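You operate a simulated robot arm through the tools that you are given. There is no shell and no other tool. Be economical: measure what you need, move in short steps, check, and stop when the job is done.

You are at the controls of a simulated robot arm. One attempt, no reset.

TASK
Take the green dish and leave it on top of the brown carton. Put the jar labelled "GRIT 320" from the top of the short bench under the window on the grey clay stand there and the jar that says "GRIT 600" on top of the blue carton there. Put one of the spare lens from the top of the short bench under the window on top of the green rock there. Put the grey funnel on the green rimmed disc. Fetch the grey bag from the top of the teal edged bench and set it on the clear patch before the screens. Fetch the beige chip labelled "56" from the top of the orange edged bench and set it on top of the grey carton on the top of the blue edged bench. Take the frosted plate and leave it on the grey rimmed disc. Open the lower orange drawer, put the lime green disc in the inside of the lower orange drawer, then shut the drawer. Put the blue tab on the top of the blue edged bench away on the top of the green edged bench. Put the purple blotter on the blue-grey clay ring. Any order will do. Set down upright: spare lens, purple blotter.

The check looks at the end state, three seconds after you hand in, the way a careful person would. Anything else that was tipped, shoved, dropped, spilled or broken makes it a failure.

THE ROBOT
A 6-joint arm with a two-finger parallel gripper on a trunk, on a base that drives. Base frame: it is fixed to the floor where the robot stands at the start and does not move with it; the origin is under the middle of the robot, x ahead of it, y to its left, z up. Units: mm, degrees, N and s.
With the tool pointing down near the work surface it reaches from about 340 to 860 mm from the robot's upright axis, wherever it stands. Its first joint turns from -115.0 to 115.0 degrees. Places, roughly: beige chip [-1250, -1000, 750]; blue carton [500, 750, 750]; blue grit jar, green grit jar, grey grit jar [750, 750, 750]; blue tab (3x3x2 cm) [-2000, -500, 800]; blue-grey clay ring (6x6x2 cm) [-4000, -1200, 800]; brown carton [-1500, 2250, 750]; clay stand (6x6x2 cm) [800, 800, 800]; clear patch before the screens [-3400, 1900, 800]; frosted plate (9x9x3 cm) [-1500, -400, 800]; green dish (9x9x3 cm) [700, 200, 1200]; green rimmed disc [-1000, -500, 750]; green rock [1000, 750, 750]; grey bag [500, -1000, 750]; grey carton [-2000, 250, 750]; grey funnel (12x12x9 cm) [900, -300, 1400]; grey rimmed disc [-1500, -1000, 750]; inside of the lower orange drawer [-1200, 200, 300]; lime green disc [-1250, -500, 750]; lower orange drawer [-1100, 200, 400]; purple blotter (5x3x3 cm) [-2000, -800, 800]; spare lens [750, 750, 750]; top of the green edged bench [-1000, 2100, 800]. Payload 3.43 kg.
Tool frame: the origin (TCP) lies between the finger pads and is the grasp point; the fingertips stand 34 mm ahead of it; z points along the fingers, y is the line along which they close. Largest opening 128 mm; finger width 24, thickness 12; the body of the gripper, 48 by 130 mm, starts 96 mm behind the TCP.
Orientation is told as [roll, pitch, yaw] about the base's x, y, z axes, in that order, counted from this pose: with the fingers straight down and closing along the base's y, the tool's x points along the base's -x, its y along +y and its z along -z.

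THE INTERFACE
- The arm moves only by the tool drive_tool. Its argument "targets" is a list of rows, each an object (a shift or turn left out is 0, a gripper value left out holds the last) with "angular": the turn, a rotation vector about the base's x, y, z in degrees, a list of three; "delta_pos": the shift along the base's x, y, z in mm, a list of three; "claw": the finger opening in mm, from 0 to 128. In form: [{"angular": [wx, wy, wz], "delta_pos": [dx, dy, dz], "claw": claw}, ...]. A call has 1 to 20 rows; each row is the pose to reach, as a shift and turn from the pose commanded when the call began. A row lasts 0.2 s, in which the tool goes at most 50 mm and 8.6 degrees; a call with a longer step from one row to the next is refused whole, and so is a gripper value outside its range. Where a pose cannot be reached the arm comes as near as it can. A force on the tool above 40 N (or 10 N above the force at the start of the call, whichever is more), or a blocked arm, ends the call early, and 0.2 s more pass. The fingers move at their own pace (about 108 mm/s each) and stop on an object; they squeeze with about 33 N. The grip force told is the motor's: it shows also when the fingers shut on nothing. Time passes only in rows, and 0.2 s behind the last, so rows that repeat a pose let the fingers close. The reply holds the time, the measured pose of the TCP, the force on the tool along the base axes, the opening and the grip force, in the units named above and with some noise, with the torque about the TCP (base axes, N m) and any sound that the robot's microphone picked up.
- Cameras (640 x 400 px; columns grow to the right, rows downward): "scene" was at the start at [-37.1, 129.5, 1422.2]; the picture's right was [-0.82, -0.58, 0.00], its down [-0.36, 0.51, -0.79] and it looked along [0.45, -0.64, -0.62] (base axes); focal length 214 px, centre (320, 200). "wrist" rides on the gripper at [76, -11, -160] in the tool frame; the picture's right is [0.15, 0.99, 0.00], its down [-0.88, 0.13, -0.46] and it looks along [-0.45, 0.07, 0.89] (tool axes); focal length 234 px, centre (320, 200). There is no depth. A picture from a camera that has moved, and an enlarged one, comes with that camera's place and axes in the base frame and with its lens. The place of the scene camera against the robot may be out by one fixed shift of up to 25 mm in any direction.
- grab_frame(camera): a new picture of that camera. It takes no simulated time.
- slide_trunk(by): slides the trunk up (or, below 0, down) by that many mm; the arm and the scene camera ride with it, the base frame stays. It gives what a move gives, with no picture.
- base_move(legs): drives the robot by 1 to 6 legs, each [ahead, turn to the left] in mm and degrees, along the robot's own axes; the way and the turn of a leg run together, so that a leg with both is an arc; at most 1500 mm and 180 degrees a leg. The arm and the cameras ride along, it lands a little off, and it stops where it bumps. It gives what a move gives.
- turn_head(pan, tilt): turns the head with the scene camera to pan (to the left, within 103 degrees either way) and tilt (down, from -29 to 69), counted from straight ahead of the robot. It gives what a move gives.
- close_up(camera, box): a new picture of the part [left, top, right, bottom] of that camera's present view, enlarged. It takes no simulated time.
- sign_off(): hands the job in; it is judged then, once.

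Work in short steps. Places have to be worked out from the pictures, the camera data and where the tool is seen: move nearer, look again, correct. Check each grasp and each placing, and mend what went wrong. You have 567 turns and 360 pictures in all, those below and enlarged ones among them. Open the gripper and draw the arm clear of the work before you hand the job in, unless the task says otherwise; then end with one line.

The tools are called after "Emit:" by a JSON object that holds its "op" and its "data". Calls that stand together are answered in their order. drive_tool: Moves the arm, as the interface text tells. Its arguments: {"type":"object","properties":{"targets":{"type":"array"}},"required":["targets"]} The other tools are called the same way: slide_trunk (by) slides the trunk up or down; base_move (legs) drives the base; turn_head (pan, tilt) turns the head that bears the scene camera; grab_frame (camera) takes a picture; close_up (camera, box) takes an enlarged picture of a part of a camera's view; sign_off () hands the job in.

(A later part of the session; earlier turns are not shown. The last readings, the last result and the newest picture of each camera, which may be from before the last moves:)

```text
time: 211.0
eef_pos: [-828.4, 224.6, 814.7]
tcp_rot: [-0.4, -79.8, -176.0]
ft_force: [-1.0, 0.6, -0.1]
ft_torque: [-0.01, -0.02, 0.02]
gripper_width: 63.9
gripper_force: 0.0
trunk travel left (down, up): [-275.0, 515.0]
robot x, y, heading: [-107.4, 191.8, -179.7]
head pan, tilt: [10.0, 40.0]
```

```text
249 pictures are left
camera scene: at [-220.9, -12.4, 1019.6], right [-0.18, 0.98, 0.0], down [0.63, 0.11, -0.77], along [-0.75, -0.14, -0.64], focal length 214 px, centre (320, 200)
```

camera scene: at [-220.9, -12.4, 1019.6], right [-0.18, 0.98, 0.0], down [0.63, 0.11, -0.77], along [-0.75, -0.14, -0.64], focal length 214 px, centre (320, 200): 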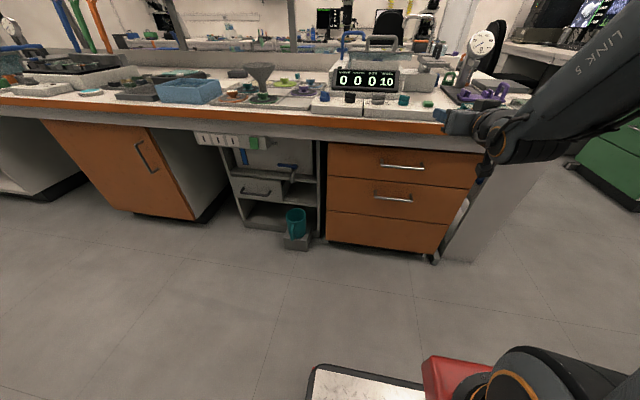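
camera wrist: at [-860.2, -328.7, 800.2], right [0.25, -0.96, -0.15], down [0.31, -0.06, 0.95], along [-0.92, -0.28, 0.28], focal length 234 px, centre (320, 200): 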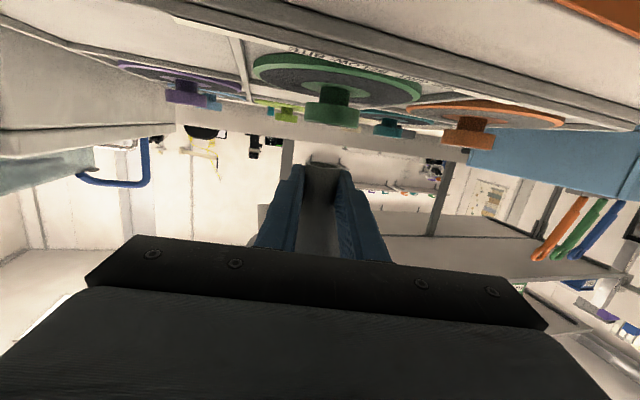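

Lower handle triangulates to ≈(−945,162,450), ~160 mm long. Roll the tool 90° so the fingers close vertically, then lower the trunk.

Emit:
{"op": "drive_tool", "data": {"targets": [{"angular": [-8.1, -0.5, -1.5]}, {"angular": [-16.2, -1.0, -3.0]}, {"angular": [-24.3, -1.5, -4.5]}, {"angular": [-32.4, -2.0, -6.0]}, {"angular": [-40.5, -2.5, -7.5]}, {"angular": [-48.6, -3.0, -9.0]}, {"angular": [-56.7, -3.6, -10.5]}, {"angular": [-64.8, -4.1, -12]}, {"angular": [-72.9, -4.6, -13.5]}, {"angular": [-81, -5.1, -15]}, {"angular": [-88.4, -5.6, -16]}, {"angular": [-88.4, -5.6, -16]}]}}

Emit:
{"op": "slide_trunk", "data": {"by": -270}}

Emit:
{"op": "grab_frame", "data": {"camera": "wrist"}}

Emit:
{"op": "grab_frame", "data": {"camera": "scene"}}

```text
time: 213.6
eef_pos: [-828.0, 222.2, 815.5]
tcp_rot: [79.8, 0.1, 93.7]
ft_force: [0.4, -1.1, -0.1]
ft_torque: [-0.03, 0.01, 0.0]
gripper_width: 64.0
gripper_force: 0.0
trunk travel left (down, up): [-275.0, 515.0]
robot x, y, heading: [-100.8, 195.9, -179.5]
head pan, tilt: [10.0, 40.0]
```

```text
time: 216.3
eef_pos: [-865.8, 222.3, 546.2]
tcp_rot: [79.8, 0.0, 93.7]
ft_force: [0.4, 0.1, -0.2]
ft_torque: [0.02, -0.02, -0.01]
gripper_width: 64.2
gripper_force: 0.1
trunk travel left (down, up): [-5.0, 785.0]
robot x, y, heading: [-108.2, 192.2, -179.8]
head pan, tilt: [10.0, 40.0]
```

```text
248 pictures are left
camera wrist: at [-702.9, 157.2, 562.6], right [-0.17, -0.16, 0.97], down [0.37, 0.91, 0.21], along [-0.92, 0.39, -0.09], focal length 234 px, centre (320, 200)
```

wrist: 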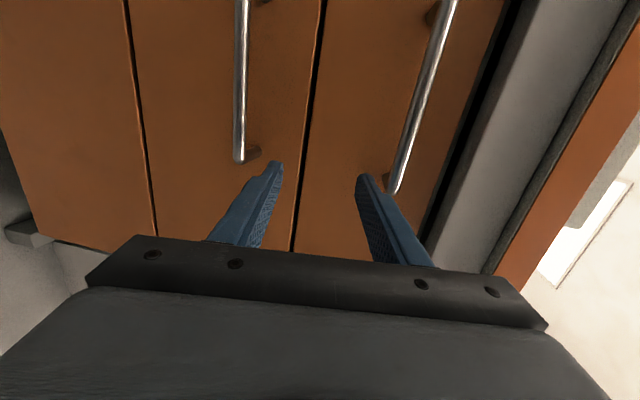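

```text
247 pictures are left
camera scene: at [-296.0, -12.8, 749.6], right [-0.18, 0.98, 0.0], down [0.63, 0.11, -0.77], along [-0.75, -0.14, -0.64], focal length 214 px, centre (320, 200)
```

scene: 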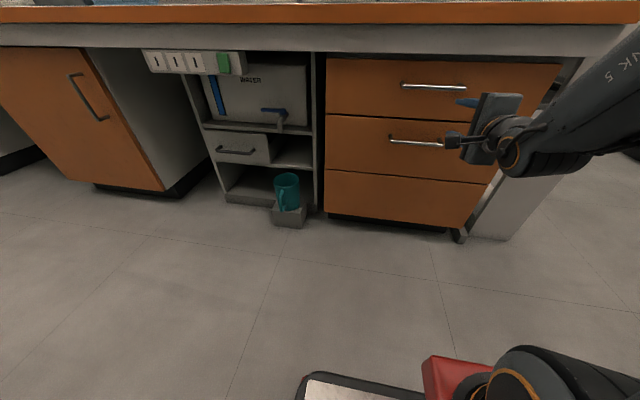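

Wrist view shows the lower handle bar at z≈442, ending at y≈230. Align the tool to (y≈165, z≈442) before advancing.

Emit:
{"op": "drive_tool", "data": {"targets": [{"delta_pos": [10, -15, -25]}, {"delta_pos": [10, -30, -50]}, {"delta_pos": [10, -45, -75]}, {"delta_pos": [10, -57, -102]}, {"delta_pos": [10, -57, -102]}]}}

Emit:
{"op": "grab_frame", "data": {"camera": "wrist"}}

```text
time: 217.0
eef_pos: [-874.8, 217.1, 504.5]
tcp_rot: [79.9, 0.1, 94.8]
ft_force: [21.0, 0.3, 17.1]
ft_torque: [0.08, -0.47, -0.09]
gripper_width: 56.5
gripper_force: 0.0
out of reach, approached as far as the arm can: row 1, 2, 3
trunk travel left (down, up): [-5.0, 785.0]
robot x, y, heading: [-104.2, 195.6, -179.8]
head pan, tilt: [10.0, 40.0]
stopped in row 3: the force on the tool passed its limit at 61 N (the readings are from after the stop); the commanded pose is now the measured one
```

```text
246 pictures are left
camera wrist: at [-710.3, 154.9, 521.9], right [-0.16, -0.16, 0.97], down [0.35, 0.91, 0.21], along [-0.92, 0.38, -0.09], focal length 234 px, centre (320, 200)
```

wrist: 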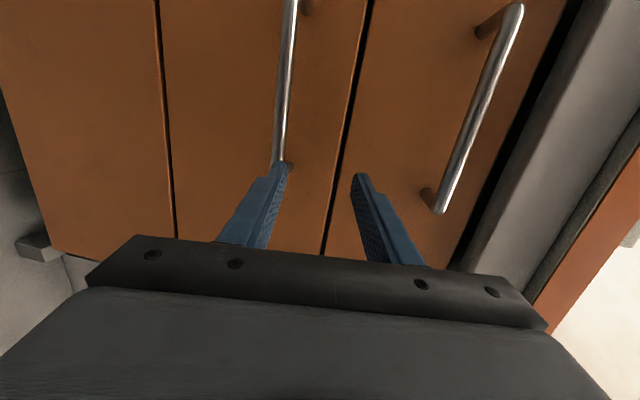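

The finger touched the handle's top: so the handle is nearer (x≈−900, z≈463, y≈80–210). Back off and shift the base sideways by 70 mm.

Emit:
{"op": "base_move", "data": {"legs": [[-80, 0], [0, 90], [70, 0], [0, -90]]}}

Emit:
{"op": "drive_tool", "data": {"targets": [{"delta_pos": [0, 0, -15]}, {"delta_pos": [0, 0, -30]}, {"delta_pos": [0, 0, -38]}, {"delta_pos": [0, 0, -38]}]}}

Emit:
{"op": "grab_frame", "data": {"camera": "wrist"}}

Emit:
{"op": "grab_frame", "data": {"camera": "scene"}}

```text
time: 226.4
eef_pos: [-795.1, 166.3, 504.0]
tcp_rot: [79.7, 0.1, 93.4]
ft_force: [0.1, 0.3, -0.4]
ft_torque: [-0.01, 0.0, 0.02]
gripper_width: 63.9
gripper_force: 0.1
trunk travel left (down, up): [-5.0, 785.0]
robot x, y, heading: [-18.6, 123.4, 179.0]
head pan, tilt: [10.0, 40.0]
```

```text
time: 227.4
eef_pos: [-799.8, 169.5, 464.9]
tcp_rot: [79.8, 0.2, 93.7]
ft_force: [0.4, -1.4, 0.8]
ft_torque: [-0.01, 0.03, 0.01]
gripper_width: 63.8
gripper_force: 0.1
out of reach, approached as far as the arm can: row 1, 2, 3, 4
trunk travel left (down, up): [-5.0, 785.0]
robot x, y, heading: [-23.5, 125.3, 178.8]
head pan, tilt: [10.0, 40.0]
```

```text
245 pictures are left
camera wrist: at [-636.2, 103.0, 482.6], right [-0.17, -0.15, 0.97], down [0.37, 0.91, 0.21], along [-0.92, 0.39, -0.1], focal length 234 px, centre (320, 200)
```

wrist: 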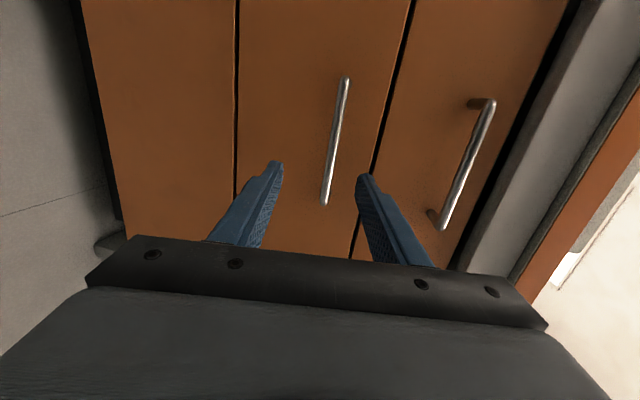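

```text
244 pictures are left
camera scene: at [-219.9, -77.8, 749.5], right [-0.16, 0.99, 0.0], down [0.63, 0.1, -0.77], along [-0.76, -0.12, -0.64], focal length 214 px, centre (320, 200)
```

scene: 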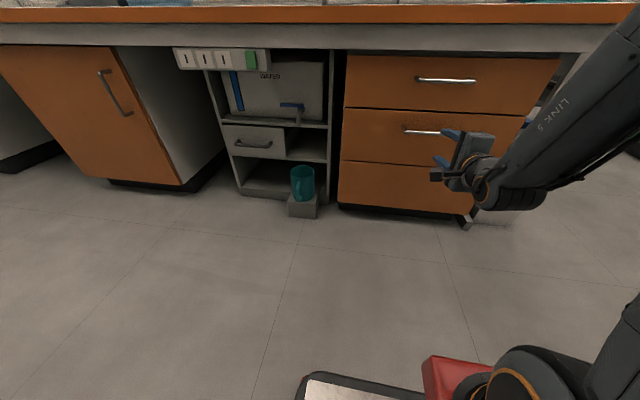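

Handle bar now lies between the fingers (z≈459, y 80–218). Drive forward 88 mm.

Emit:
{"op": "base_move", "data": {"legs": [[86, 0]]}}

Emit:
{"op": "grab_frame", "data": {"camera": "wrist"}}

```text
time: 228.5
eef_pos: [-887.4, 170.3, 465.3]
tcp_rot: [79.7, 0.2, 93.8]
ft_force: [0.0, 0.2, -0.2]
ft_torque: [0.01, -0.03, 0.03]
gripper_width: 63.8
gripper_force: 0.1
trunk travel left (down, up): [-5.0, 785.0]
robot x, y, heading: [-109.8, 126.9, 178.8]
head pan, tilt: [10.0, 40.0]
```

```text
243 pictures are left
camera wrist: at [-723.5, 104.7, 482.7], right [-0.17, -0.15, 0.97], down [0.37, 0.91, 0.21], along [-0.92, 0.39, -0.1], focal length 234 px, centre (320, 200)
```

wrist: 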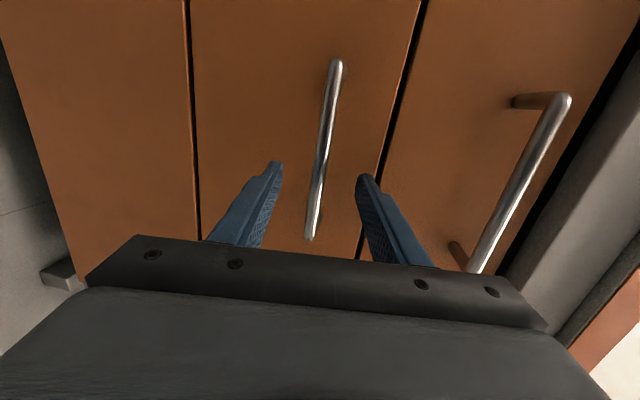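

Bar is ~25–30 mm further. Advance 25 mm more.

Emit:
{"op": "base_move", "data": {"legs": [[25, 0]]}}

Emit:
{"op": "grab_frame", "data": {"camera": "wrist"}}

Emit:
{"op": "close_up", "data": {"camera": "scene", "box": [340, 60, 560, 220]}}

```text
time: 229.4
eef_pos: [-907.9, 170.8, 464.3]
tcp_rot: [79.7, 0.2, 93.7]
ft_force: [4.6, 0.4, 2.6]
ft_torque: [0.05, 0.34, -0.07]
gripper_width: 65.0
gripper_force: 1.3
trunk travel left (down, up): [-5.0, 785.0]
robot x, y, heading: [-134.8, 128.0, 179.0]
head pan, tilt: [10.0, 40.0]
stopped in leg 1: the force on the tool passed its limit at 53 N (the readings are from after the stop); the commanded pose is now the measured one
```

```text
242 pictures are left
camera wrist: at [-744.4, 105.1, 482.0], right [-0.17, -0.15, 0.97], down [0.37, 0.91, 0.21], along [-0.92, 0.39, -0.1], focal length 234 px, centre (320, 200)
```

wrist: 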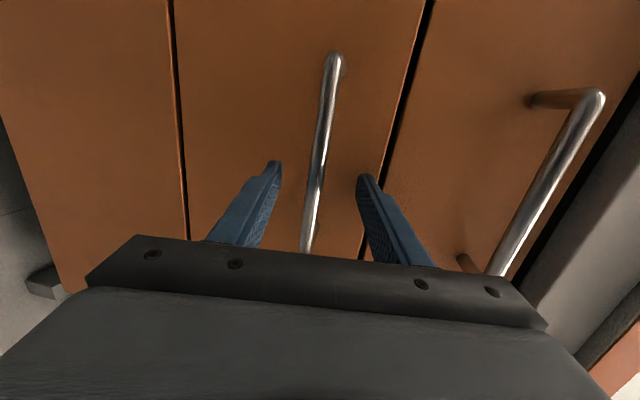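

```text
2.50 times, centred on (450, 140) of scene
camera zoom: at [-330.5, -75.8, 749.5], right [-0.16, 0.99, 0.0], down [0.63, 0.1, -0.77], along [-0.76, -0.12, -0.64], focal length 536 px, centre (-5, 350)
```

zoom: 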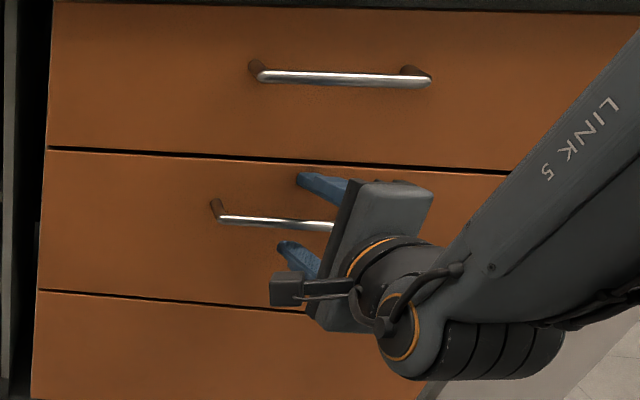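

Tips touched the drawer face (x≈−941); the bar is between the fingers. Back 6 mm and close.

Emit:
{"op": "base_move", "data": {"legs": [[-6, 0]]}}

Emit:
{"op": "drive_tool", "data": {"targets": [{"claw": 40}, {"claw": 15}, {"claw": 4}, {"claw": 4}, {"claw": 4}]}}

Emit:
{"op": "grab_frame", "data": {"camera": "wrist"}}

```text
time: 230.1
eef_pos: [-902.1, 169.9, 464.2]
tcp_rot: [79.5, 0.3, 93.7]
ft_force: [0.2, 0.9, -0.2]
ft_torque: [0.02, 0.02, 0.01]
gripper_width: 64.1
gripper_force: 0.0
trunk travel left (down, up): [-5.0, 785.0]
robot x, y, heading: [-131.3, 124.5, 179.2]
head pan, tilt: [10.0, 40.0]
```

```text
time: 231.3
eef_pos: [-901.7, 170.0, 461.6]
tcp_rot: [79.3, 0.3, 93.8]
ft_force: [3.7, 0.7, -34.0]
ft_torque: [-0.56, -0.22, -0.32]
gripper_width: 11.6
gripper_force: 44.5
trunk travel left (down, up): [-5.0, 785.0]
robot x, y, heading: [-127.1, 125.8, 178.9]
head pan, tilt: [10.0, 40.0]
```

```text
240 pictures are left
camera wrist: at [-738.2, 105.1, 479.8], right [-0.18, -0.15, 0.97], down [0.37, 0.91, 0.21], along [-0.91, 0.39, -0.1], focal length 234 px, centre (320, 200)
```

wrist: 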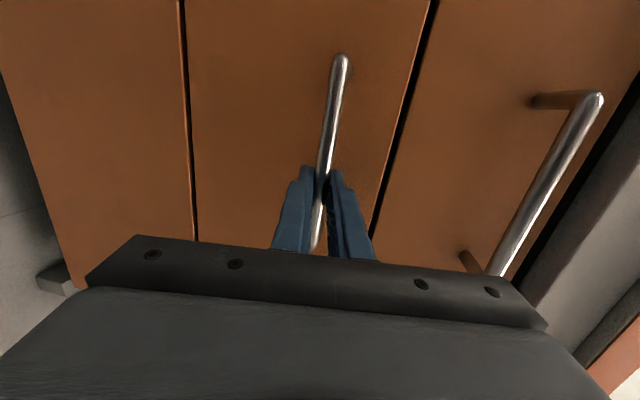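

Handle gripped. Relieve the vertical load by 4 mm, then pull by backing the base.

Emit:
{"op": "drive_tool", "data": {"targets": [{"delta_pos": [0, 0, -2]}, {"delta_pos": [0, 0, -4]}]}}

Emit:
{"op": "base_move", "data": {"legs": [[-100, 0]]}}

Emit:
{"op": "grab_frame", "data": {"camera": "scene"}}

```text
time: 231.9
eef_pos: [-902.2, 171.2, 461.5]
tcp_rot: [79.5, 0.3, 93.8]
ft_force: [37.6, -1.2, -8.6]
ft_torque: [-0.8, -0.11, -0.17]
gripper_width: 12.0
gripper_force: 45.1
trunk travel left (down, up): [-5.0, 785.0]
robot x, y, heading: [-126.9, 126.0, 179.1]
head pan, tilt: [10.0, 40.0]
```

```text
time: 233.1
eef_pos: [-805.0, 170.8, 460.3]
tcp_rot: [79.7, 0.5, 93.6]
ft_force: [-1.1, 32.4, -6.8]
ft_torque: [-0.31, -0.03, -0.86]
gripper_width: 11.6
gripper_force: 44.8
trunk travel left (down, up): [-5.0, 785.0]
robot x, y, heading: [-30.7, 119.1, 178.8]
head pan, tilt: [10.0, 40.0]
```

```text
239 pictures are left
camera scene: at [-224.6, -76.9, 749.6], right [-0.15, 0.99, 0.0], down [0.64, 0.1, -0.77], along [-0.76, -0.12, -0.64], focal length 214 px, centre (320, 200)
```

scene: 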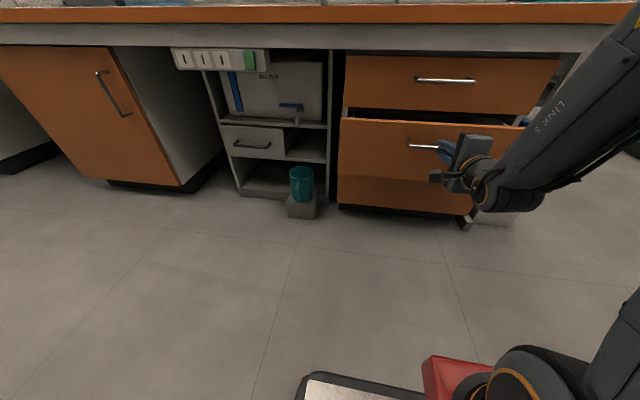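

Drawer is opening. Pull another 140 mm.

Emit:
{"op": "base_move", "data": {"legs": [[-140, 0]]}}

Emit:
{"op": "grab_frame", "data": {"camera": "scene"}}

```text
time: 234.4
eef_pos: [-664.1, 170.6, 461.9]
tcp_rot: [79.5, 0.4, 93.3]
ft_force: [0.0, 26.3, -3.6]
ft_torque: [-0.19, -0.03, -0.98]
gripper_width: 11.9
gripper_force: 44.5
trunk travel left (down, up): [-5.0, 785.0]
robot x, y, heading: [110.7, 124.3, 178.7]
head pan, tilt: [10.0, 40.0]
```

```text
238 pictures are left
camera scene: at [-85.6, -79.1, 749.6], right [-0.15, 0.99, 0.0], down [0.64, 0.1, -0.77], along [-0.76, -0.12, -0.64], focal length 214 px, centre (320, 200)
```

scene: 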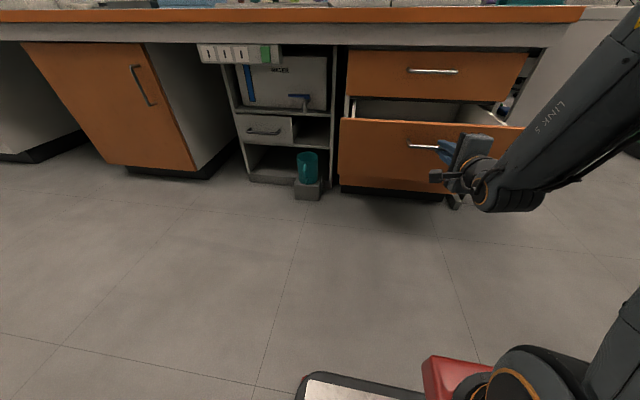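

Open ~240 mm. Release, back off 60 mm, raise trunk.

Emit:
{"op": "drive_tool", "data": {"targets": [{"claw": 40}, {"claw": 64}, {"claw": 64}]}}

Emit:
{"op": "base_move", "data": {"legs": [[-60, 0]]}}

Emit:
{"op": "slide_trunk", "data": {"by": 400}}

Emit:
{"op": "slide_trunk", "data": {"by": 200}}

Emit:
{"op": "grab_frame", "data": {"camera": "scene"}}

```text
time: 235.2
eef_pos: [-666.3, 170.1, 460.9]
tcp_rot: [79.7, 0.5, 93.3]
ft_force: [0.0, 0.1, 0.3]
ft_torque: [-0.02, 0.0, -0.02]
gripper_width: 64.1
gripper_force: 0.1
trunk travel left (down, up): [-5.0, 785.0]
robot x, y, heading: [110.6, 121.8, 178.4]
head pan, tilt: [10.0, 40.0]
```

```text
time: 236.2
eef_pos: [-620.1, 162.3, 461.3]
tcp_rot: [79.7, 0.5, 93.9]
ft_force: [-0.1, -0.5, 0.3]
ft_torque: [0.0, 0.01, 0.01]
gripper_width: 64.0
gripper_force: 0.1
trunk travel left (down, up): [-5.0, 785.0]
robot x, y, heading: [158.8, 117.4, 179.3]
head pan, tilt: [10.0, 40.0]
stopped in leg 1: the robot was blocked; the commanded pose is now the measured one
```

```text
time: 240.1
eef_pos: [-597.4, 162.2, 861.7]
tcp_rot: [79.7, 0.6, 94.4]
ft_force: [0.6, -0.2, 0.5]
ft_torque: [0.06, 0.02, -0.01]
gripper_width: 64.2
gripper_force: 0.0
trunk travel left (down, up): [-405.0, 385.0]
robot x, y, heading: [156.4, 117.5, 179.1]
head pan, tilt: [10.0, 40.0]
```

```text
time: 242.2
eef_pos: [-598.3, 163.9, 1062.7]
tcp_rot: [79.6, 0.5, 94.6]
ft_force: [0.3, -0.8, 0.1]
ft_torque: [-0.03, -0.04, -0.03]
gripper_width: 64.1
gripper_force: 0.2
trunk travel left (down, up): [-605.0, 185.0]
robot x, y, heading: [151.4, 120.5, 179.2]
head pan, tilt: [10.0, 40.0]
```

```text
237 pictures are left
camera scene: at [127.5, -85.9, 1349.5], right [-0.16, 0.99, 0.0], down [0.63, 0.1, -0.77], along [-0.76, -0.12, -0.64], focal length 214 px, centre (320, 200)
```

scene: 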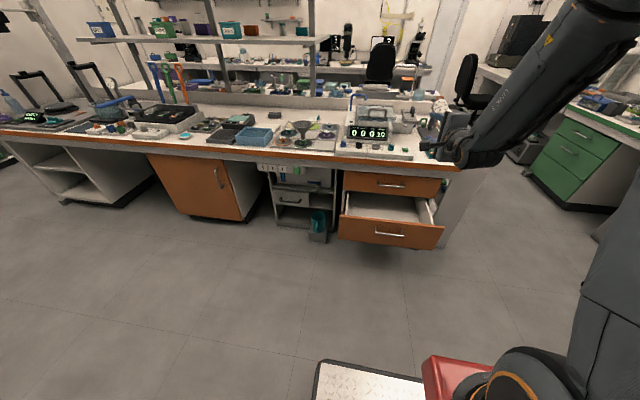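

Drawer is open. Move forward a little from the teal bench and pitch the tool back to straight down.

Emit:
{"op": "base_move", "data": {"legs": [[120, 0]]}}

Emit:
{"op": "drive_tool", "data": {"targets": [{"angular": [0, -8, 0], "delta_pos": [8, 0, 10]}, {"angular": [0, -16, 0], "delta_pos": [16, 0, 20]}, {"angular": [0, -24, 0], "delta_pos": [24, 0, 30]}, {"angular": [0, -32, 0], "delta_pos": [32, 0, 40]}, {"angular": [0, -40, 0], "delta_pos": [40, 0, 50]}, {"angular": [0, -48, 0], "delta_pos": [48, 0, 60]}, {"angular": [0, -56, 0], "delta_pos": [56, 0, 70]}, {"angular": [0, -64, 0], "delta_pos": [64, 0, 80]}, {"angular": [0, -72, 0], "delta_pos": [72, 0, 90]}, {"angular": [0, -79.6, 0], "delta_pos": [80, 0, 100]}, {"angular": [0, -79.6, 0], "delta_pos": [80, 0, 100]}]}}

```text
time: 243.4
eef_pos: [-717.8, 163.0, 1062.4]
tcp_rot: [79.6, 0.5, 94.7]
ft_force: [0.0, 0.1, -0.5]
ft_torque: [0.0, 0.02, -0.01]
gripper_width: 63.9
gripper_force: 0.1
trunk travel left (down, up): [-605.0, 185.0]
robot x, y, heading: [36.8, 121.6, 179.1]
head pan, tilt: [10.0, 40.0]
```

```text
time: 245.8
eef_pos: [-637.4, 162.9, 1163.0]
tcp_rot: [0.0, 4.6, 90.3]
ft_force: [-0.5, -0.8, -1.1]
ft_torque: [0.0, 0.05, 0.0]
gripper_width: 64.0
gripper_force: 0.0
out of reach, approached as far as the arm can: row 4, 5
trunk travel left (down, up): [-605.0, 185.0]
robot x, y, heading: [38.0, 121.3, 179.3]
head pan, tilt: [10.0, 40.0]
```

Correct the residual tilt, then drive to y≈−373 facing the discs.

Emit:
{"op": "drive_tool", "data": {"targets": [{"angular": [4.6, 0, 0], "delta_pos": [0, 0, 0], "claw": 80}, {"angular": [4.6, 0, 0], "delta_pos": [0, 0, 0]}]}}

Emit:
{"op": "base_move", "data": {"legs": [[0, 90], [500, 0], [0, -90], [420, 0]]}}

Emit:
{"op": "grab_frame", "data": {"camera": "wrist"}}

Emit:
{"op": "grab_frame", "data": {"camera": "scene"}}

```text
time: 246.4
eef_pos: [-638.0, 163.3, 1161.8]
tcp_rot: [0.0, 0.0, 90.4]
ft_force: [0.0, 0.1, 0.6]
ft_torque: [-0.01, -0.05, -0.01]
gripper_width: 79.9
gripper_force: 0.1
trunk travel left (down, up): [-605.0, 185.0]
robot x, y, heading: [36.2, 124.5, 179.4]
head pan, tilt: [10.0, 40.0]
```

```text
time: 259.3
eef_pos: [-1052.8, -355.9, 1163.1]
tcp_rot: [0.1, 0.1, 91.9]
ft_force: [0.8, 1.0, 0.1]
ft_torque: [-0.01, 0.0, 0.0]
gripper_width: 79.9
gripper_force: 0.0
trunk travel left (down, up): [-605.0, 185.0]
robot x, y, heading: [-373.2, -384.2, -179.3]
head pan, tilt: [10.0, 40.0]
```

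```text
236 pictures are left
camera wrist: at [-1039.3, -431.7, 1321.4], right [-0.98, -0.18, 0.0], down [-0.16, 0.88, 0.45], along [-0.08, 0.45, -0.89], focal length 234 px, centre (320, 200)
```

wrist: 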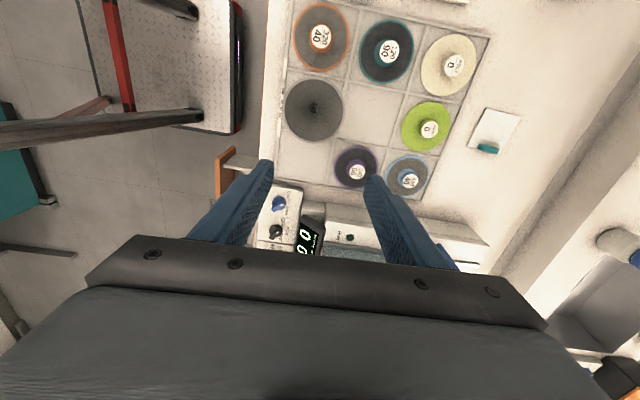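

```text
235 pictures are left
camera scene: at [-400.4, -587.6, 1349.6], right [-0.19, 0.98, 0.0], down [0.63, 0.12, -0.77], along [-0.75, -0.14, -0.64], focal length 214 px, centre (320, 200)
```

scene: 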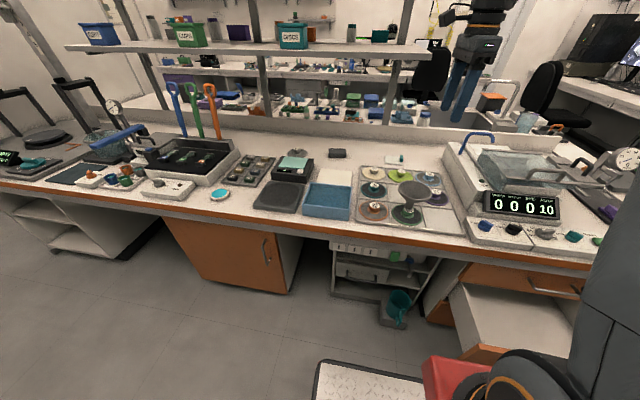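

Lime disc hub ≈(−1291,−381). Drive 150 mm closer and lower the trunk 250.

Emit:
{"op": "base_move", "data": {"legs": [[150, 0]]}}

Emit:
{"op": "slide_trunk", "data": {"by": -250}}

Emit:
{"op": "grab_frame", "data": {"camera": "wrist"}}

Emit:
{"op": "grab_frame", "data": {"camera": "scene"}}

```text
time: 260.7
eef_pos: [-1202.8, -358.9, 1162.5]
tcp_rot: [0.1, 0.1, 91.8]
ft_force: [0.9, 0.0, -0.1]
ft_torque: [0.0, 0.0, -0.02]
gripper_width: 80.1
gripper_force: 0.0
trunk travel left (down, up): [-605.0, 185.0]
robot x, y, heading: [-530.1, -382.7, -179.2]
head pan, tilt: [10.0, 40.0]
```

```text
time: 263.2
eef_pos: [-1203.0, -358.7, 912.8]
tcp_rot: [-0.1, 0.1, 91.8]
ft_force: [0.1, -0.3, 0.3]
ft_torque: [0.01, 0.03, 0.03]
gripper_width: 80.1
gripper_force: 0.1
trunk travel left (down, up): [-355.0, 435.0]
robot x, y, heading: [-527.0, -383.2, -179.1]
head pan, tilt: [10.0, 40.0]
```

```text
234 pictures are left
camera wrist: at [-1189.6, -434.1, 1071.5], right [-0.98, -0.18, 0.0], down [-0.16, 0.88, 0.45], along [-0.08, 0.45, -0.89], focal length 234 px, centre (320, 200)
```

wrist: 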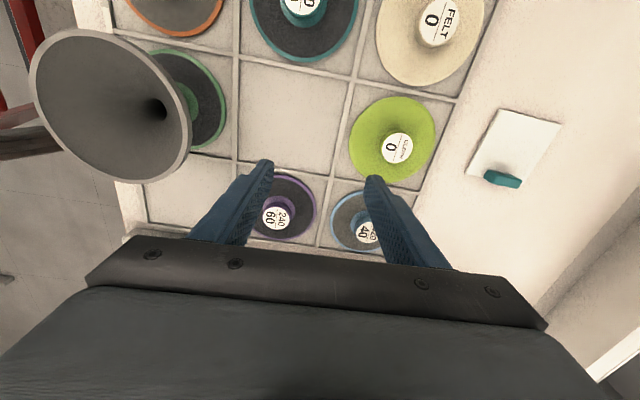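

```text
233 pictures are left
camera scene: at [-620.2, -590.5, 1099.6], right [-0.19, 0.98, 0.0], down [0.63, 0.12, -0.77], along [-0.75, -0.14, -0.64], focal length 214 px, centre (320, 200)
```

scene: 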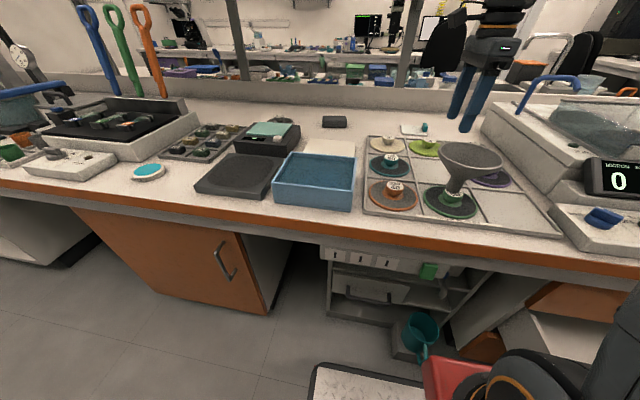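

Hub at (−1291,−379). Move over and view.

Emit:
{"op": "drive_tool", "data": {"targets": [{"delta_pos": [-44, -10, -10]}, {"delta_pos": [-88, -20, -20]}, {"delta_pos": [-88, -20, -40]}, {"delta_pos": [-88, -20, -40]}]}}

Emit:
{"op": "close_up", "data": {"camera": "wrist", "box": [220, 80, 420, 205]}}

```text
time: 264.2
eef_pos: [-1291.1, -378.9, 872.4]
tcp_rot: [0.1, 0.1, 91.8]
ft_force: [-0.2, 0.0, -0.6]
ft_torque: [0.01, -0.02, -0.03]
gripper_width: 79.9
gripper_force: 0.1
trunk travel left (down, up): [-355.0, 435.0]
robot x, y, heading: [-528.0, -380.0, -179.5]
head pan, tilt: [10.0, 40.0]
```

```text
3.20 times, centred on (320, 142) of wrist
camera zoom: at [-1278.0, -455.2, 1030.5], right [-0.98, -0.18, 0.0], down [-0.16, 0.88, 0.45], along [-0.08, 0.45, -0.89], focal length 749 px, centre (320, 384)
```

zoom: 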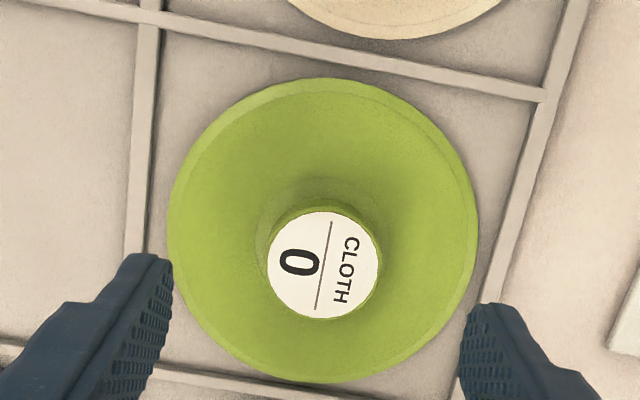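

Perfectly centred. Descend to z≈818 and grip the hub.

Emit:
{"op": "drive_tool", "data": {"targets": [{"delta_pos": [-1, 0, -25], "claw": 64}, {"delta_pos": [-1, 0, -45]}, {"delta_pos": [-1, 0, -54]}, {"delta_pos": [-1, 0, -54]}, {"delta_pos": [-1, 0, -54], "claw": 25}, {"delta_pos": [-1, 0, -54]}, {"delta_pos": [-1, 0, -54]}, {"delta_pos": [-1, 0, -45]}, {"delta_pos": [-1, 0, -20]}]}}

Emit:
{"op": "close_up", "data": {"camera": "wrist", "box": [220, 80, 420, 205]}}

Emit:
{"op": "close_up", "data": {"camera": "scene", "box": [340, 60, 540, 240]}}

```text
time: 266.2
eef_pos: [-1291.6, -379.0, 851.5]
tcp_rot: [0.0, 0.1, 91.7]
ft_force: [0.4, 0.0, -3.5]
ft_torque: [0.04, -0.02, -0.02]
gripper_width: 37.5
gripper_force: 32.9
trunk travel left (down, up): [-355.0, 435.0]
robot x, y, heading: [-524.9, -385.3, -179.2]
head pan, tilt: [10.0, 40.0]
```

```text
3.20 times, centred on (320, 142) of wrist
camera zoom: at [-1278.3, -454.2, 1010.7], right [-0.98, -0.18, 0.0], down [-0.16, 0.88, 0.45], along [-0.08, 0.45, -0.89], focal length 749 px, centre (320, 384)
```

zoom: 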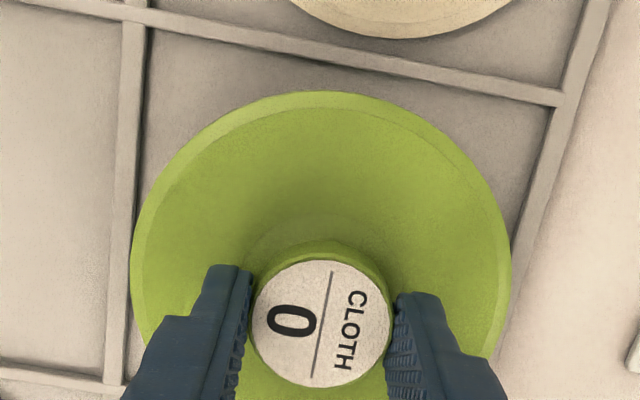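

```text
2.22 times, centred on (440, 150) of scene
camera zoom: at [-620.4, -590.5, 1099.5], right [-0.19, 0.98, 0.0], down [0.63, 0.12, -0.77], along [-0.75, -0.14, -0.64], focal length 477 px, centre (53, 311)
```

zoom: 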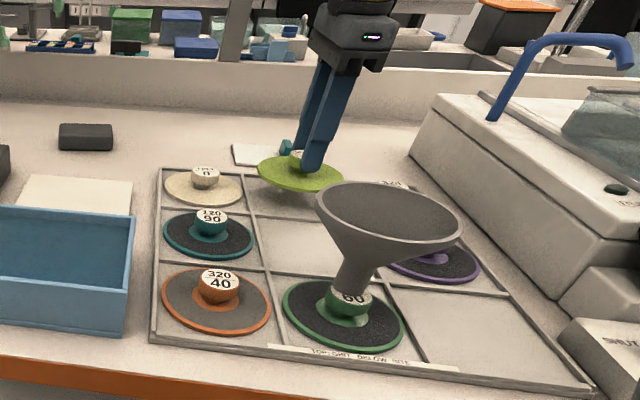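

Lime disc held (37.5 mm hub). Lift high, rotate the tool so the fingers close along y, then go to the drawer.

Emit:
{"op": "drive_tool", "data": {"targets": [{"delta_pos": [0, 0, 45]}, {"delta_pos": [0, 0, 90]}, {"delta_pos": [10, 0, 130], "angular": [0, 0, 8]}, {"delta_pos": [20, 0, 150], "angular": [0, 0, 16]}, {"delta_pos": [30, 0, 150], "angular": [0, 0, 24]}, {"delta_pos": [40, 0, 150], "angular": [0, 0, 32]}, {"delta_pos": [50, 0, 150], "angular": [0, 0, 40]}, {"delta_pos": [60, 0, 150], "angular": [0, 0, 48]}, {"delta_pos": [70, 0, 150], "angular": [0, 0, 56]}, {"delta_pos": [80, 0, 150], "angular": [0, 0, 64]}, {"delta_pos": [90, 0, 150], "angular": [0, 0, 72]}, {"delta_pos": [100, 0, 150], "angular": [0, 0, 80]}, {"delta_pos": [100, 0, 150], "angular": [0, 0, 88]}]}}

Emit:
{"op": "slide_trunk", "data": {"by": 200}}

Emit:
{"op": "base_move", "data": {"legs": [[-480, 0], [0, -90], [530, 0], [0, 90]]}}

Emit:
{"op": "grab_frame", "data": {"camera": "scene"}}

Emit:
{"op": "grab_frame", "data": {"camera": "wrist"}}

```text
time: 269.0
eef_pos: [-1190.6, -377.7, 1002.9]
tcp_rot: [0.1, 0.2, 180.0]
ft_force: [0.3, -0.1, -2.2]
ft_torque: [-0.02, 0.03, 0.0]
gripper_width: 37.8
gripper_force: 32.0
trunk travel left (down, up): [-355.0, 435.0]
robot x, y, heading: [-528.0, -388.6, -178.9]
head pan, tilt: [10.0, 40.0]
```

```text
time: 271.2
eef_pos: [-1192.4, -378.2, 1202.2]
tcp_rot: [-0.1, 0.0, 179.8]
ft_force: [-0.3, -0.8, -1.9]
ft_torque: [0.01, -0.01, 0.02]
gripper_width: 37.6
gripper_force: 33.0
trunk travel left (down, up): [-555.0, 235.0]
robot x, y, heading: [-527.3, -383.1, -179.1]
head pan, tilt: [10.0, 40.0]
```

```text
time: 284.4
eef_pos: [-718.7, 131.6, 1202.7]
tcp_rot: [0.0, 0.2, -178.4]
ft_force: [1.0, 0.4, -1.7]
ft_torque: [0.02, 0.01, 0.02]
gripper_width: 37.8
gripper_force: 32.9
trunk travel left (down, up): [-555.0, 235.0]
robot x, y, heading: [-51.7, 148.3, -177.4]
head pan, tilt: [10.0, 40.0]
```

```text
229 pictures are left
camera scene: at [-85.5, -60.0, 1299.5], right [-0.22, 0.98, 0.0], down [0.63, 0.14, -0.77], along [-0.75, -0.17, -0.64], focal length 214 px, centre (320, 200)
```

scene: 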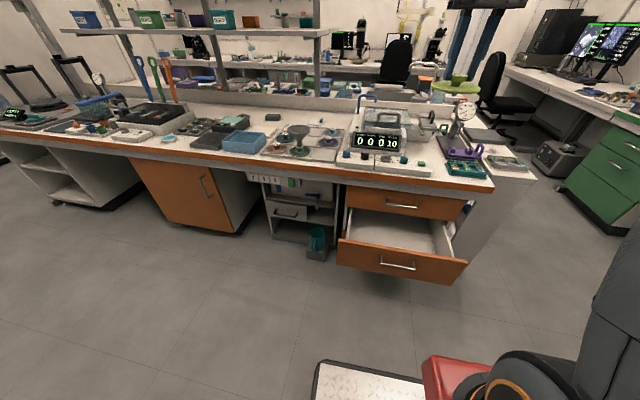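

```text
228 pictures are left
camera wrist: at [-644.2, 144.8, 1361.3], right [0.17, -0.98, 0.0], down [-0.88, -0.15, 0.45], along [-0.45, -0.08, -0.89], focal length 234 px, centre (320, 200)
```

wrist: 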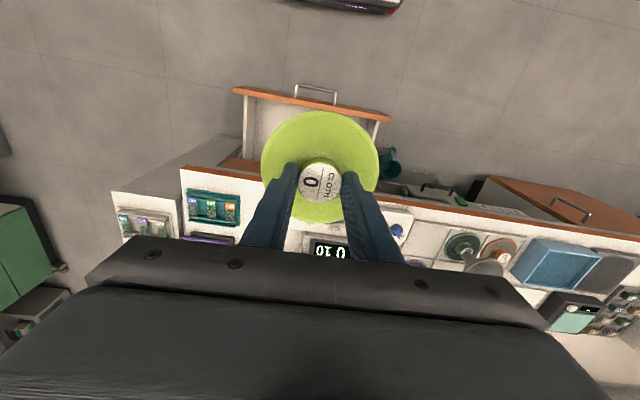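

Drawer interior spans x≈−735…−940, y≈−100…400. Move forward 95 mm and lower the trunk.

Emit:
{"op": "base_move", "data": {"legs": [[95, 0]]}}

Emit:
{"op": "slide_trunk", "data": {"by": -400}}

Emit:
{"op": "grab_frame", "data": {"camera": "wrist"}}

Emit:
{"op": "grab_frame", "data": {"camera": "scene"}}

```text
time: 285.5
eef_pos: [-813.1, 129.1, 1202.4]
tcp_rot: [0.1, 0.0, -178.4]
ft_force: [0.4, 0.1, -1.9]
ft_torque: [-0.02, 0.05, -0.01]
gripper_width: 37.4
gripper_force: 33.2
trunk travel left (down, up): [-555.0, 235.0]
robot x, y, heading: [-149.2, 142.4, -177.3]
head pan, tilt: [10.0, 40.0]
```

```text
time: 289.3
eef_pos: [-813.2, 127.8, 802.4]
tcp_rot: [0.1, 0.1, -178.5]
ft_force: [0.4, -0.7, -1.7]
ft_torque: [0.02, -0.01, -0.04]
gripper_width: 37.7
gripper_force: 32.9
trunk travel left (down, up): [-155.0, 635.0]
robot x, y, heading: [-147.6, 139.3, -177.5]
head pan, tilt: [10.0, 40.0]
```

```text
227 pictures are left
camera wrist: at [-738.3, 141.1, 961.3], right [0.17, -0.98, 0.0], down [-0.88, -0.15, 0.45], along [-0.45, -0.08, -0.89], focal length 234 px, centre (320, 200)
```

wrist: 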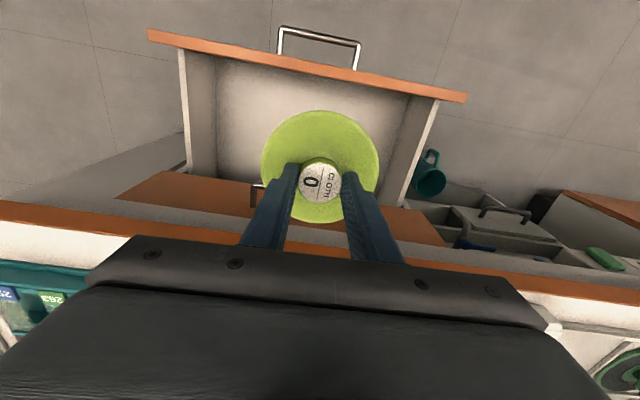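

```text
226 pictures are left
camera scene: at [-290.9, -68.9, 899.5], right [-0.22, 0.98, 0.0], down [0.63, 0.14, -0.77], along [-0.75, -0.17, -0.64], focal length 214 px, centre (320, 200)
```

scene: 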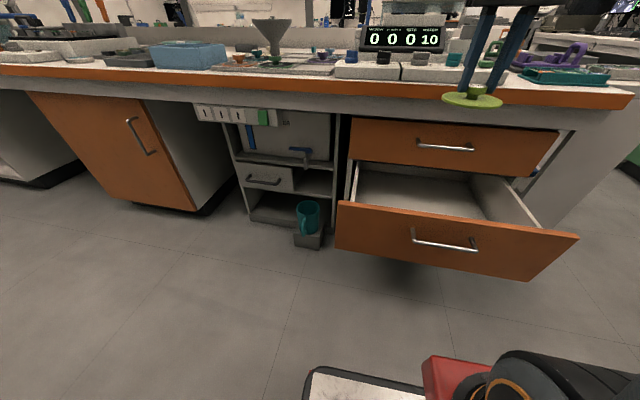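

Clear. Lower trunk fully, then the arm.

Emit:
{"op": "slide_trunk", "data": {"by": -150}}

Emit:
{"op": "drive_tool", "data": {"targets": [{"delta_pos": [0, 5, -40]}, {"delta_pos": [0, 10, -80]}, {"delta_pos": [0, 15, -120]}, {"delta_pos": [0, 20, -160]}, {"delta_pos": [0, 20, -160]}]}}

Emit:
{"op": "grab_frame", "data": {"camera": "wrist"}}

Emit:
{"op": "grab_frame", "data": {"camera": "scene"}}

```text
time: 291.1
eef_pos: [-813.5, 127.9, 652.2]
tcp_rot: [0.0, 0.1, -178.5]
ft_force: [0.2, 0.4, -2.3]
ft_torque: [0.01, 0.01, 0.03]
gripper_width: 37.9
gripper_force: 32.8
trunk travel left (down, up): [-5.0, 785.0]
robot x, y, heading: [-148.2, 140.7, -177.5]
head pan, tilt: [10.0, 40.0]
```

```text
time: 292.3
eef_pos: [-813.1, 147.0, 491.1]
tcp_rot: [0.0, 0.1, -178.6]
ft_force: [-0.2, 0.2, -1.0]
ft_torque: [0.0, 0.0, -0.01]
gripper_width: 37.7
gripper_force: 33.2
trunk travel left (down, up): [-5.0, 785.0]
robot x, y, heading: [-149.8, 144.5, -177.4]
head pan, tilt: [10.0, 40.0]
```

```text
225 pictures are left
camera wrist: at [-737.8, 160.1, 650.3], right [0.17, -0.98, 0.0], down [-0.88, -0.15, 0.45], along [-0.45, -0.08, -0.89], focal length 234 px, centre (320, 200)
```

wrist: 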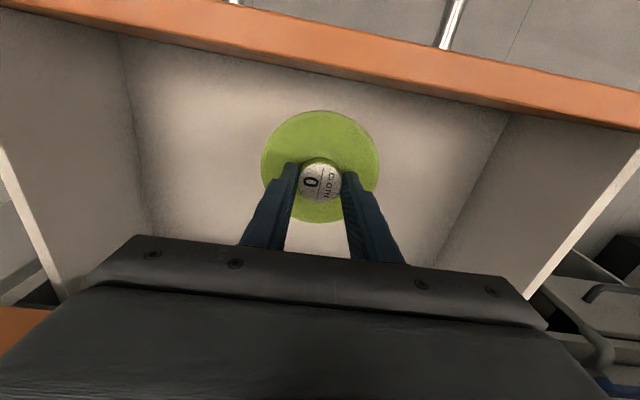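

```text
224 pictures are left
camera scene: at [-332.6, -70.7, 749.5], right [-0.22, 0.98, 0.0], down [0.63, 0.14, -0.77], along [-0.75, -0.17, -0.64], focal length 214 px, centre (320, 200)
```

scene: 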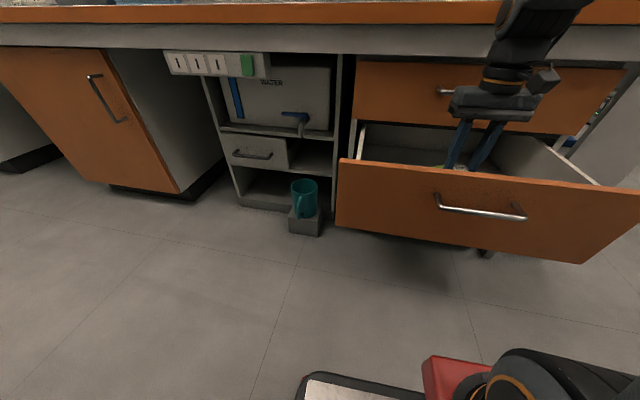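

Inside the drawer. Lower in small steps until contact.

Emit:
{"op": "drive_tool", "data": {"targets": [{"delta_pos": [-5, 0, -20]}, {"delta_pos": [-10, 0, -40]}, {"delta_pos": [-12, 0, -55]}, {"delta_pos": [-12, 0, -63]}, {"delta_pos": [-12, 0, -71]}, {"delta_pos": [-12, 0, -79]}, {"delta_pos": [-12, 0, -87]}, {"delta_pos": [-12, 0, -95]}]}}

Emit:
{"op": "close_up", "data": {"camera": "scene", "box": [400, 40, 600, 220]}}

Emit:
{"op": "grab_frame", "data": {"camera": "wrist"}}

```text
time: 294.1
eef_pos: [-825.0, 149.3, 399.4]
tcp_rot: [0.0, 0.1, -178.6]
ft_force: [-0.4, 0.2, -2.0]
ft_torque: [-0.01, 0.04, -0.02]
gripper_width: 38.0
gripper_force: 32.8
trunk travel left (down, up): [-5.0, 785.0]
robot x, y, heading: [-148.4, 141.3, -177.4]
head pan, tilt: [10.0, 40.0]
```

```text
2.22 times, centred on (500, 130) of scene
camera zoom: at [-332.6, -70.7, 749.5], right [-0.22, 0.98, 0.0], down [0.63, 0.14, -0.77], along [-0.75, -0.17, -0.64], focal length 477 px, centre (-80, 356)
```

zoom: 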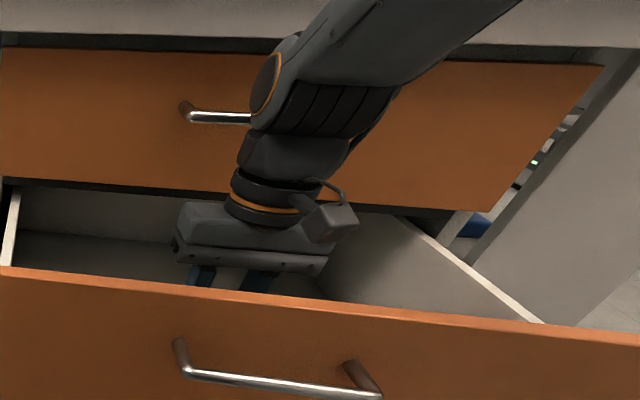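

```text
222 pictures are left
camera wrist: at [-749.8, 161.6, 556.8], right [0.17, -0.98, 0.0], down [-0.88, -0.15, 0.45], along [-0.45, -0.08, -0.89], focal length 234 px, centre (320, 200)
```

wrist: 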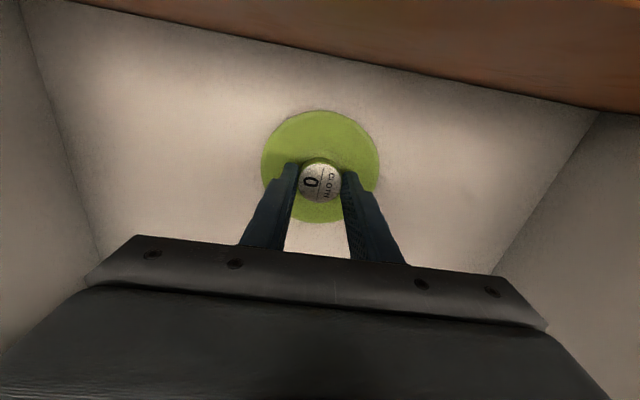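

No contact yet. Continue down carefully 28 mm.

Emit:
{"op": "drive_tool", "data": {"targets": [{"delta_pos": [-4, 0, -5]}, {"delta_pos": [-6, 0, -10]}, {"delta_pos": [-6, 0, -15]}, {"delta_pos": [-6, 0, -20]}, {"delta_pos": [-6, 0, -25]}, {"delta_pos": [-6, 0, -30]}]}}

Emit:
{"op": "grab_frame", "data": {"camera": "wrist"}}

Emit:
{"op": "close_up", "data": {"camera": "scene", "box": [400, 40, 600, 220]}}

```text
time: 295.0
eef_pos: [-833.7, 149.0, 383.4]
tcp_rot: [-0.1, -0.3, -178.5]
ft_force: [-0.8, -0.2, 17.7]
ft_torque: [-0.11, -0.83, -0.05]
gripper_width: 37.6
gripper_force: 32.4
trunk travel left (down, up): [-5.0, 785.0]
robot x, y, heading: [-147.2, 139.9, -177.7]
head pan, tilt: [10.0, 40.0]
stopped in row 4: the force on the tool passed its limit at 48 N (the readings are from after the stop); the commanded pose is now the measured one
```

```text
221 pictures are left
camera wrist: at [-757.1, 160.7, 542.4], right [0.17, -0.98, 0.0], down [-0.87, -0.15, 0.46], along [-0.45, -0.08, -0.89], focal length 234 px, centre (320, 200)
```

wrist: 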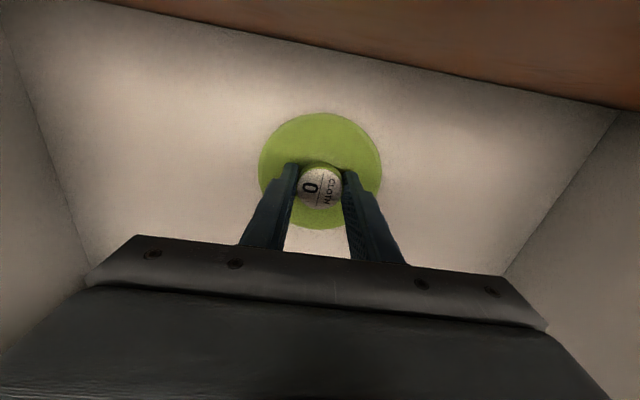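

```text
2.22 times, centred on (500, 130) of scene
camera zoom: at [-332.4, -70.6, 749.5], right [-0.22, 0.98, 0.0], down [0.63, 0.14, -0.77], along [-0.75, -0.17, -0.64], focal length 477 px, centre (-80, 356)
```

zoom: 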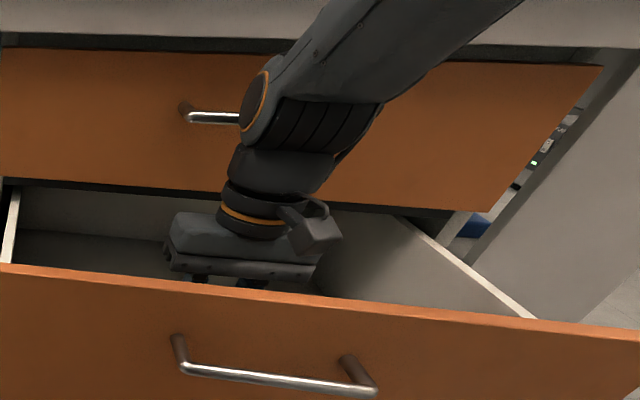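

Contact with the drawer floor. Release and rise straight up.

Emit:
{"op": "drive_tool", "data": {"targets": [{"delta_pos": [0, 0, 1], "claw": 50}, {"delta_pos": [0, 0, 1], "claw": 64}, {"delta_pos": [0, 0, 1]}, {"delta_pos": [2, 0, 30]}, {"delta_pos": [4, 0, 70]}, {"delta_pos": [8, 0, 115]}, {"delta_pos": [10, 0, 160]}, {"delta_pos": [10, 0, 205]}, {"delta_pos": [10, 0, 250]}, {"delta_pos": [10, 0, 270]}]}}

Emit:
{"op": "grab_frame", "data": {"camera": "wrist"}}

```text
time: 297.2
eef_pos: [-821.0, 147.6, 656.9]
tcp_rot: [-0.1, -0.2, -178.6]
ft_force: [0.1, 0.0, 0.0]
ft_torque: [0.01, -0.01, 0.03]
gripper_width: 63.9
gripper_force: 0.1
trunk travel left (down, up): [-5.0, 785.0]
robot x, y, heading: [-146.9, 140.6, -177.6]
head pan, tilt: [10.0, 40.0]
```

```text
219 pictures are left
camera wrist: at [-745.3, 159.4, 814.4], right [0.17, -0.98, 0.0], down [-0.88, -0.15, 0.46], along [-0.45, -0.08, -0.89], focal length 234 px, centre (320, 200)
```

wrist: 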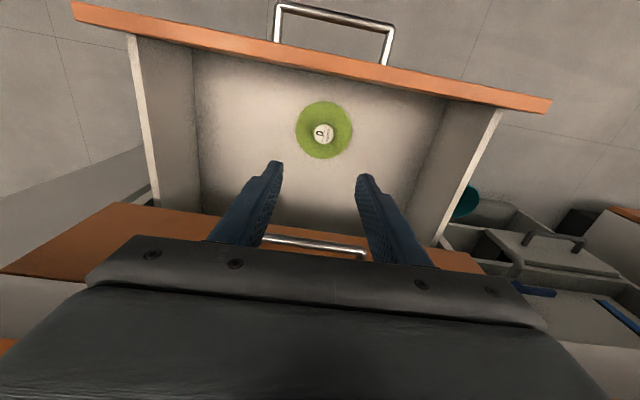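

Disc lies in the drawer. Now back off, point the tool forward with closed fingers, to push the drawer shut.

Emit:
{"op": "base_move", "data": {"legs": [[-245, 0]]}}

Emit:
{"op": "drive_tool", "data": {"targets": [{"angular": [0, 8, 0], "claw": 0}, {"angular": [0, 16, 0], "delta_pos": [0, 0, 0]}, {"angular": [0, 24, 0], "delta_pos": [-5, 0, 0]}, {"angular": [0, 32, 0], "delta_pos": [-10, 0, 0]}, {"angular": [0, 40, 0], "delta_pos": [-15, 0, 0]}, {"angular": [0, 48, 0], "delta_pos": [-20, 0, -10]}, {"angular": [0, 56, 0], "delta_pos": [-25, 0, -20]}, {"angular": [0, 64, 0], "delta_pos": [-30, 0, -30]}, {"angular": [0, 72, 0], "delta_pos": [-30, 0, -40]}, {"angular": [0, 80, 0], "delta_pos": [-30, 0, -50]}, {"angular": [0, 80, 0], "delta_pos": [-30, 0, -50]}]}}

Emit:
{"op": "grab_frame", "data": {"camera": "scene"}}

```text
time: 299.0
eef_pos: [-578.1, 155.2, 654.5]
tcp_rot: [0.0, -0.1, -178.3]
ft_force: [0.9, -0.1, 0.1]
ft_torque: [-0.02, -0.04, 0.0]
gripper_width: 63.8
gripper_force: 0.1
trunk travel left (down, up): [-5.0, 785.0]
robot x, y, heading: [91.2, 154.4, -177.6]
head pan, tilt: [10.0, 40.0]
```

```text
time: 301.4
eef_pos: [-630.5, 130.8, 598.3]
tcp_rot: [-8.3, -72.4, -161.0]
ft_force: [-2.6, 4.6, 3.5]
ft_torque: [-0.07, -0.29, 0.44]
gripper_width: 0.2
gripper_force: 33.5
out of reach, approached as far as the arm can: row 5, 6, 7, 8, 9, 10, 11
trunk travel left (down, up): [-5.0, 785.0]
robot x, y, heading: [91.7, 152.9, -177.3]
head pan, tilt: [10.0, 40.0]
```

```text
218 pictures are left
camera scene: at [-90.3, -60.5, 749.5], right [-0.22, 0.98, 0.0], down [0.63, 0.14, -0.77], along [-0.75, -0.17, -0.64], focal length 214 px, centre (320, 200)
```

scene: 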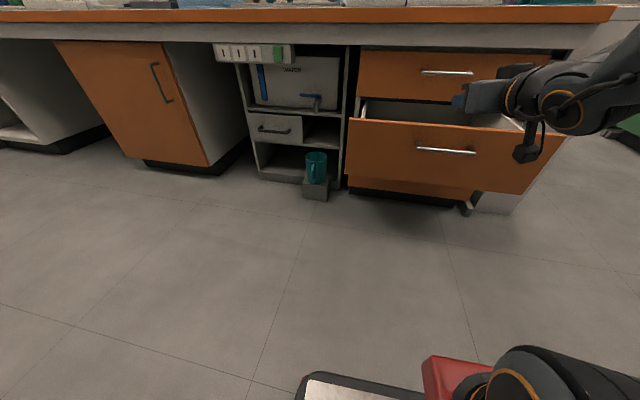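

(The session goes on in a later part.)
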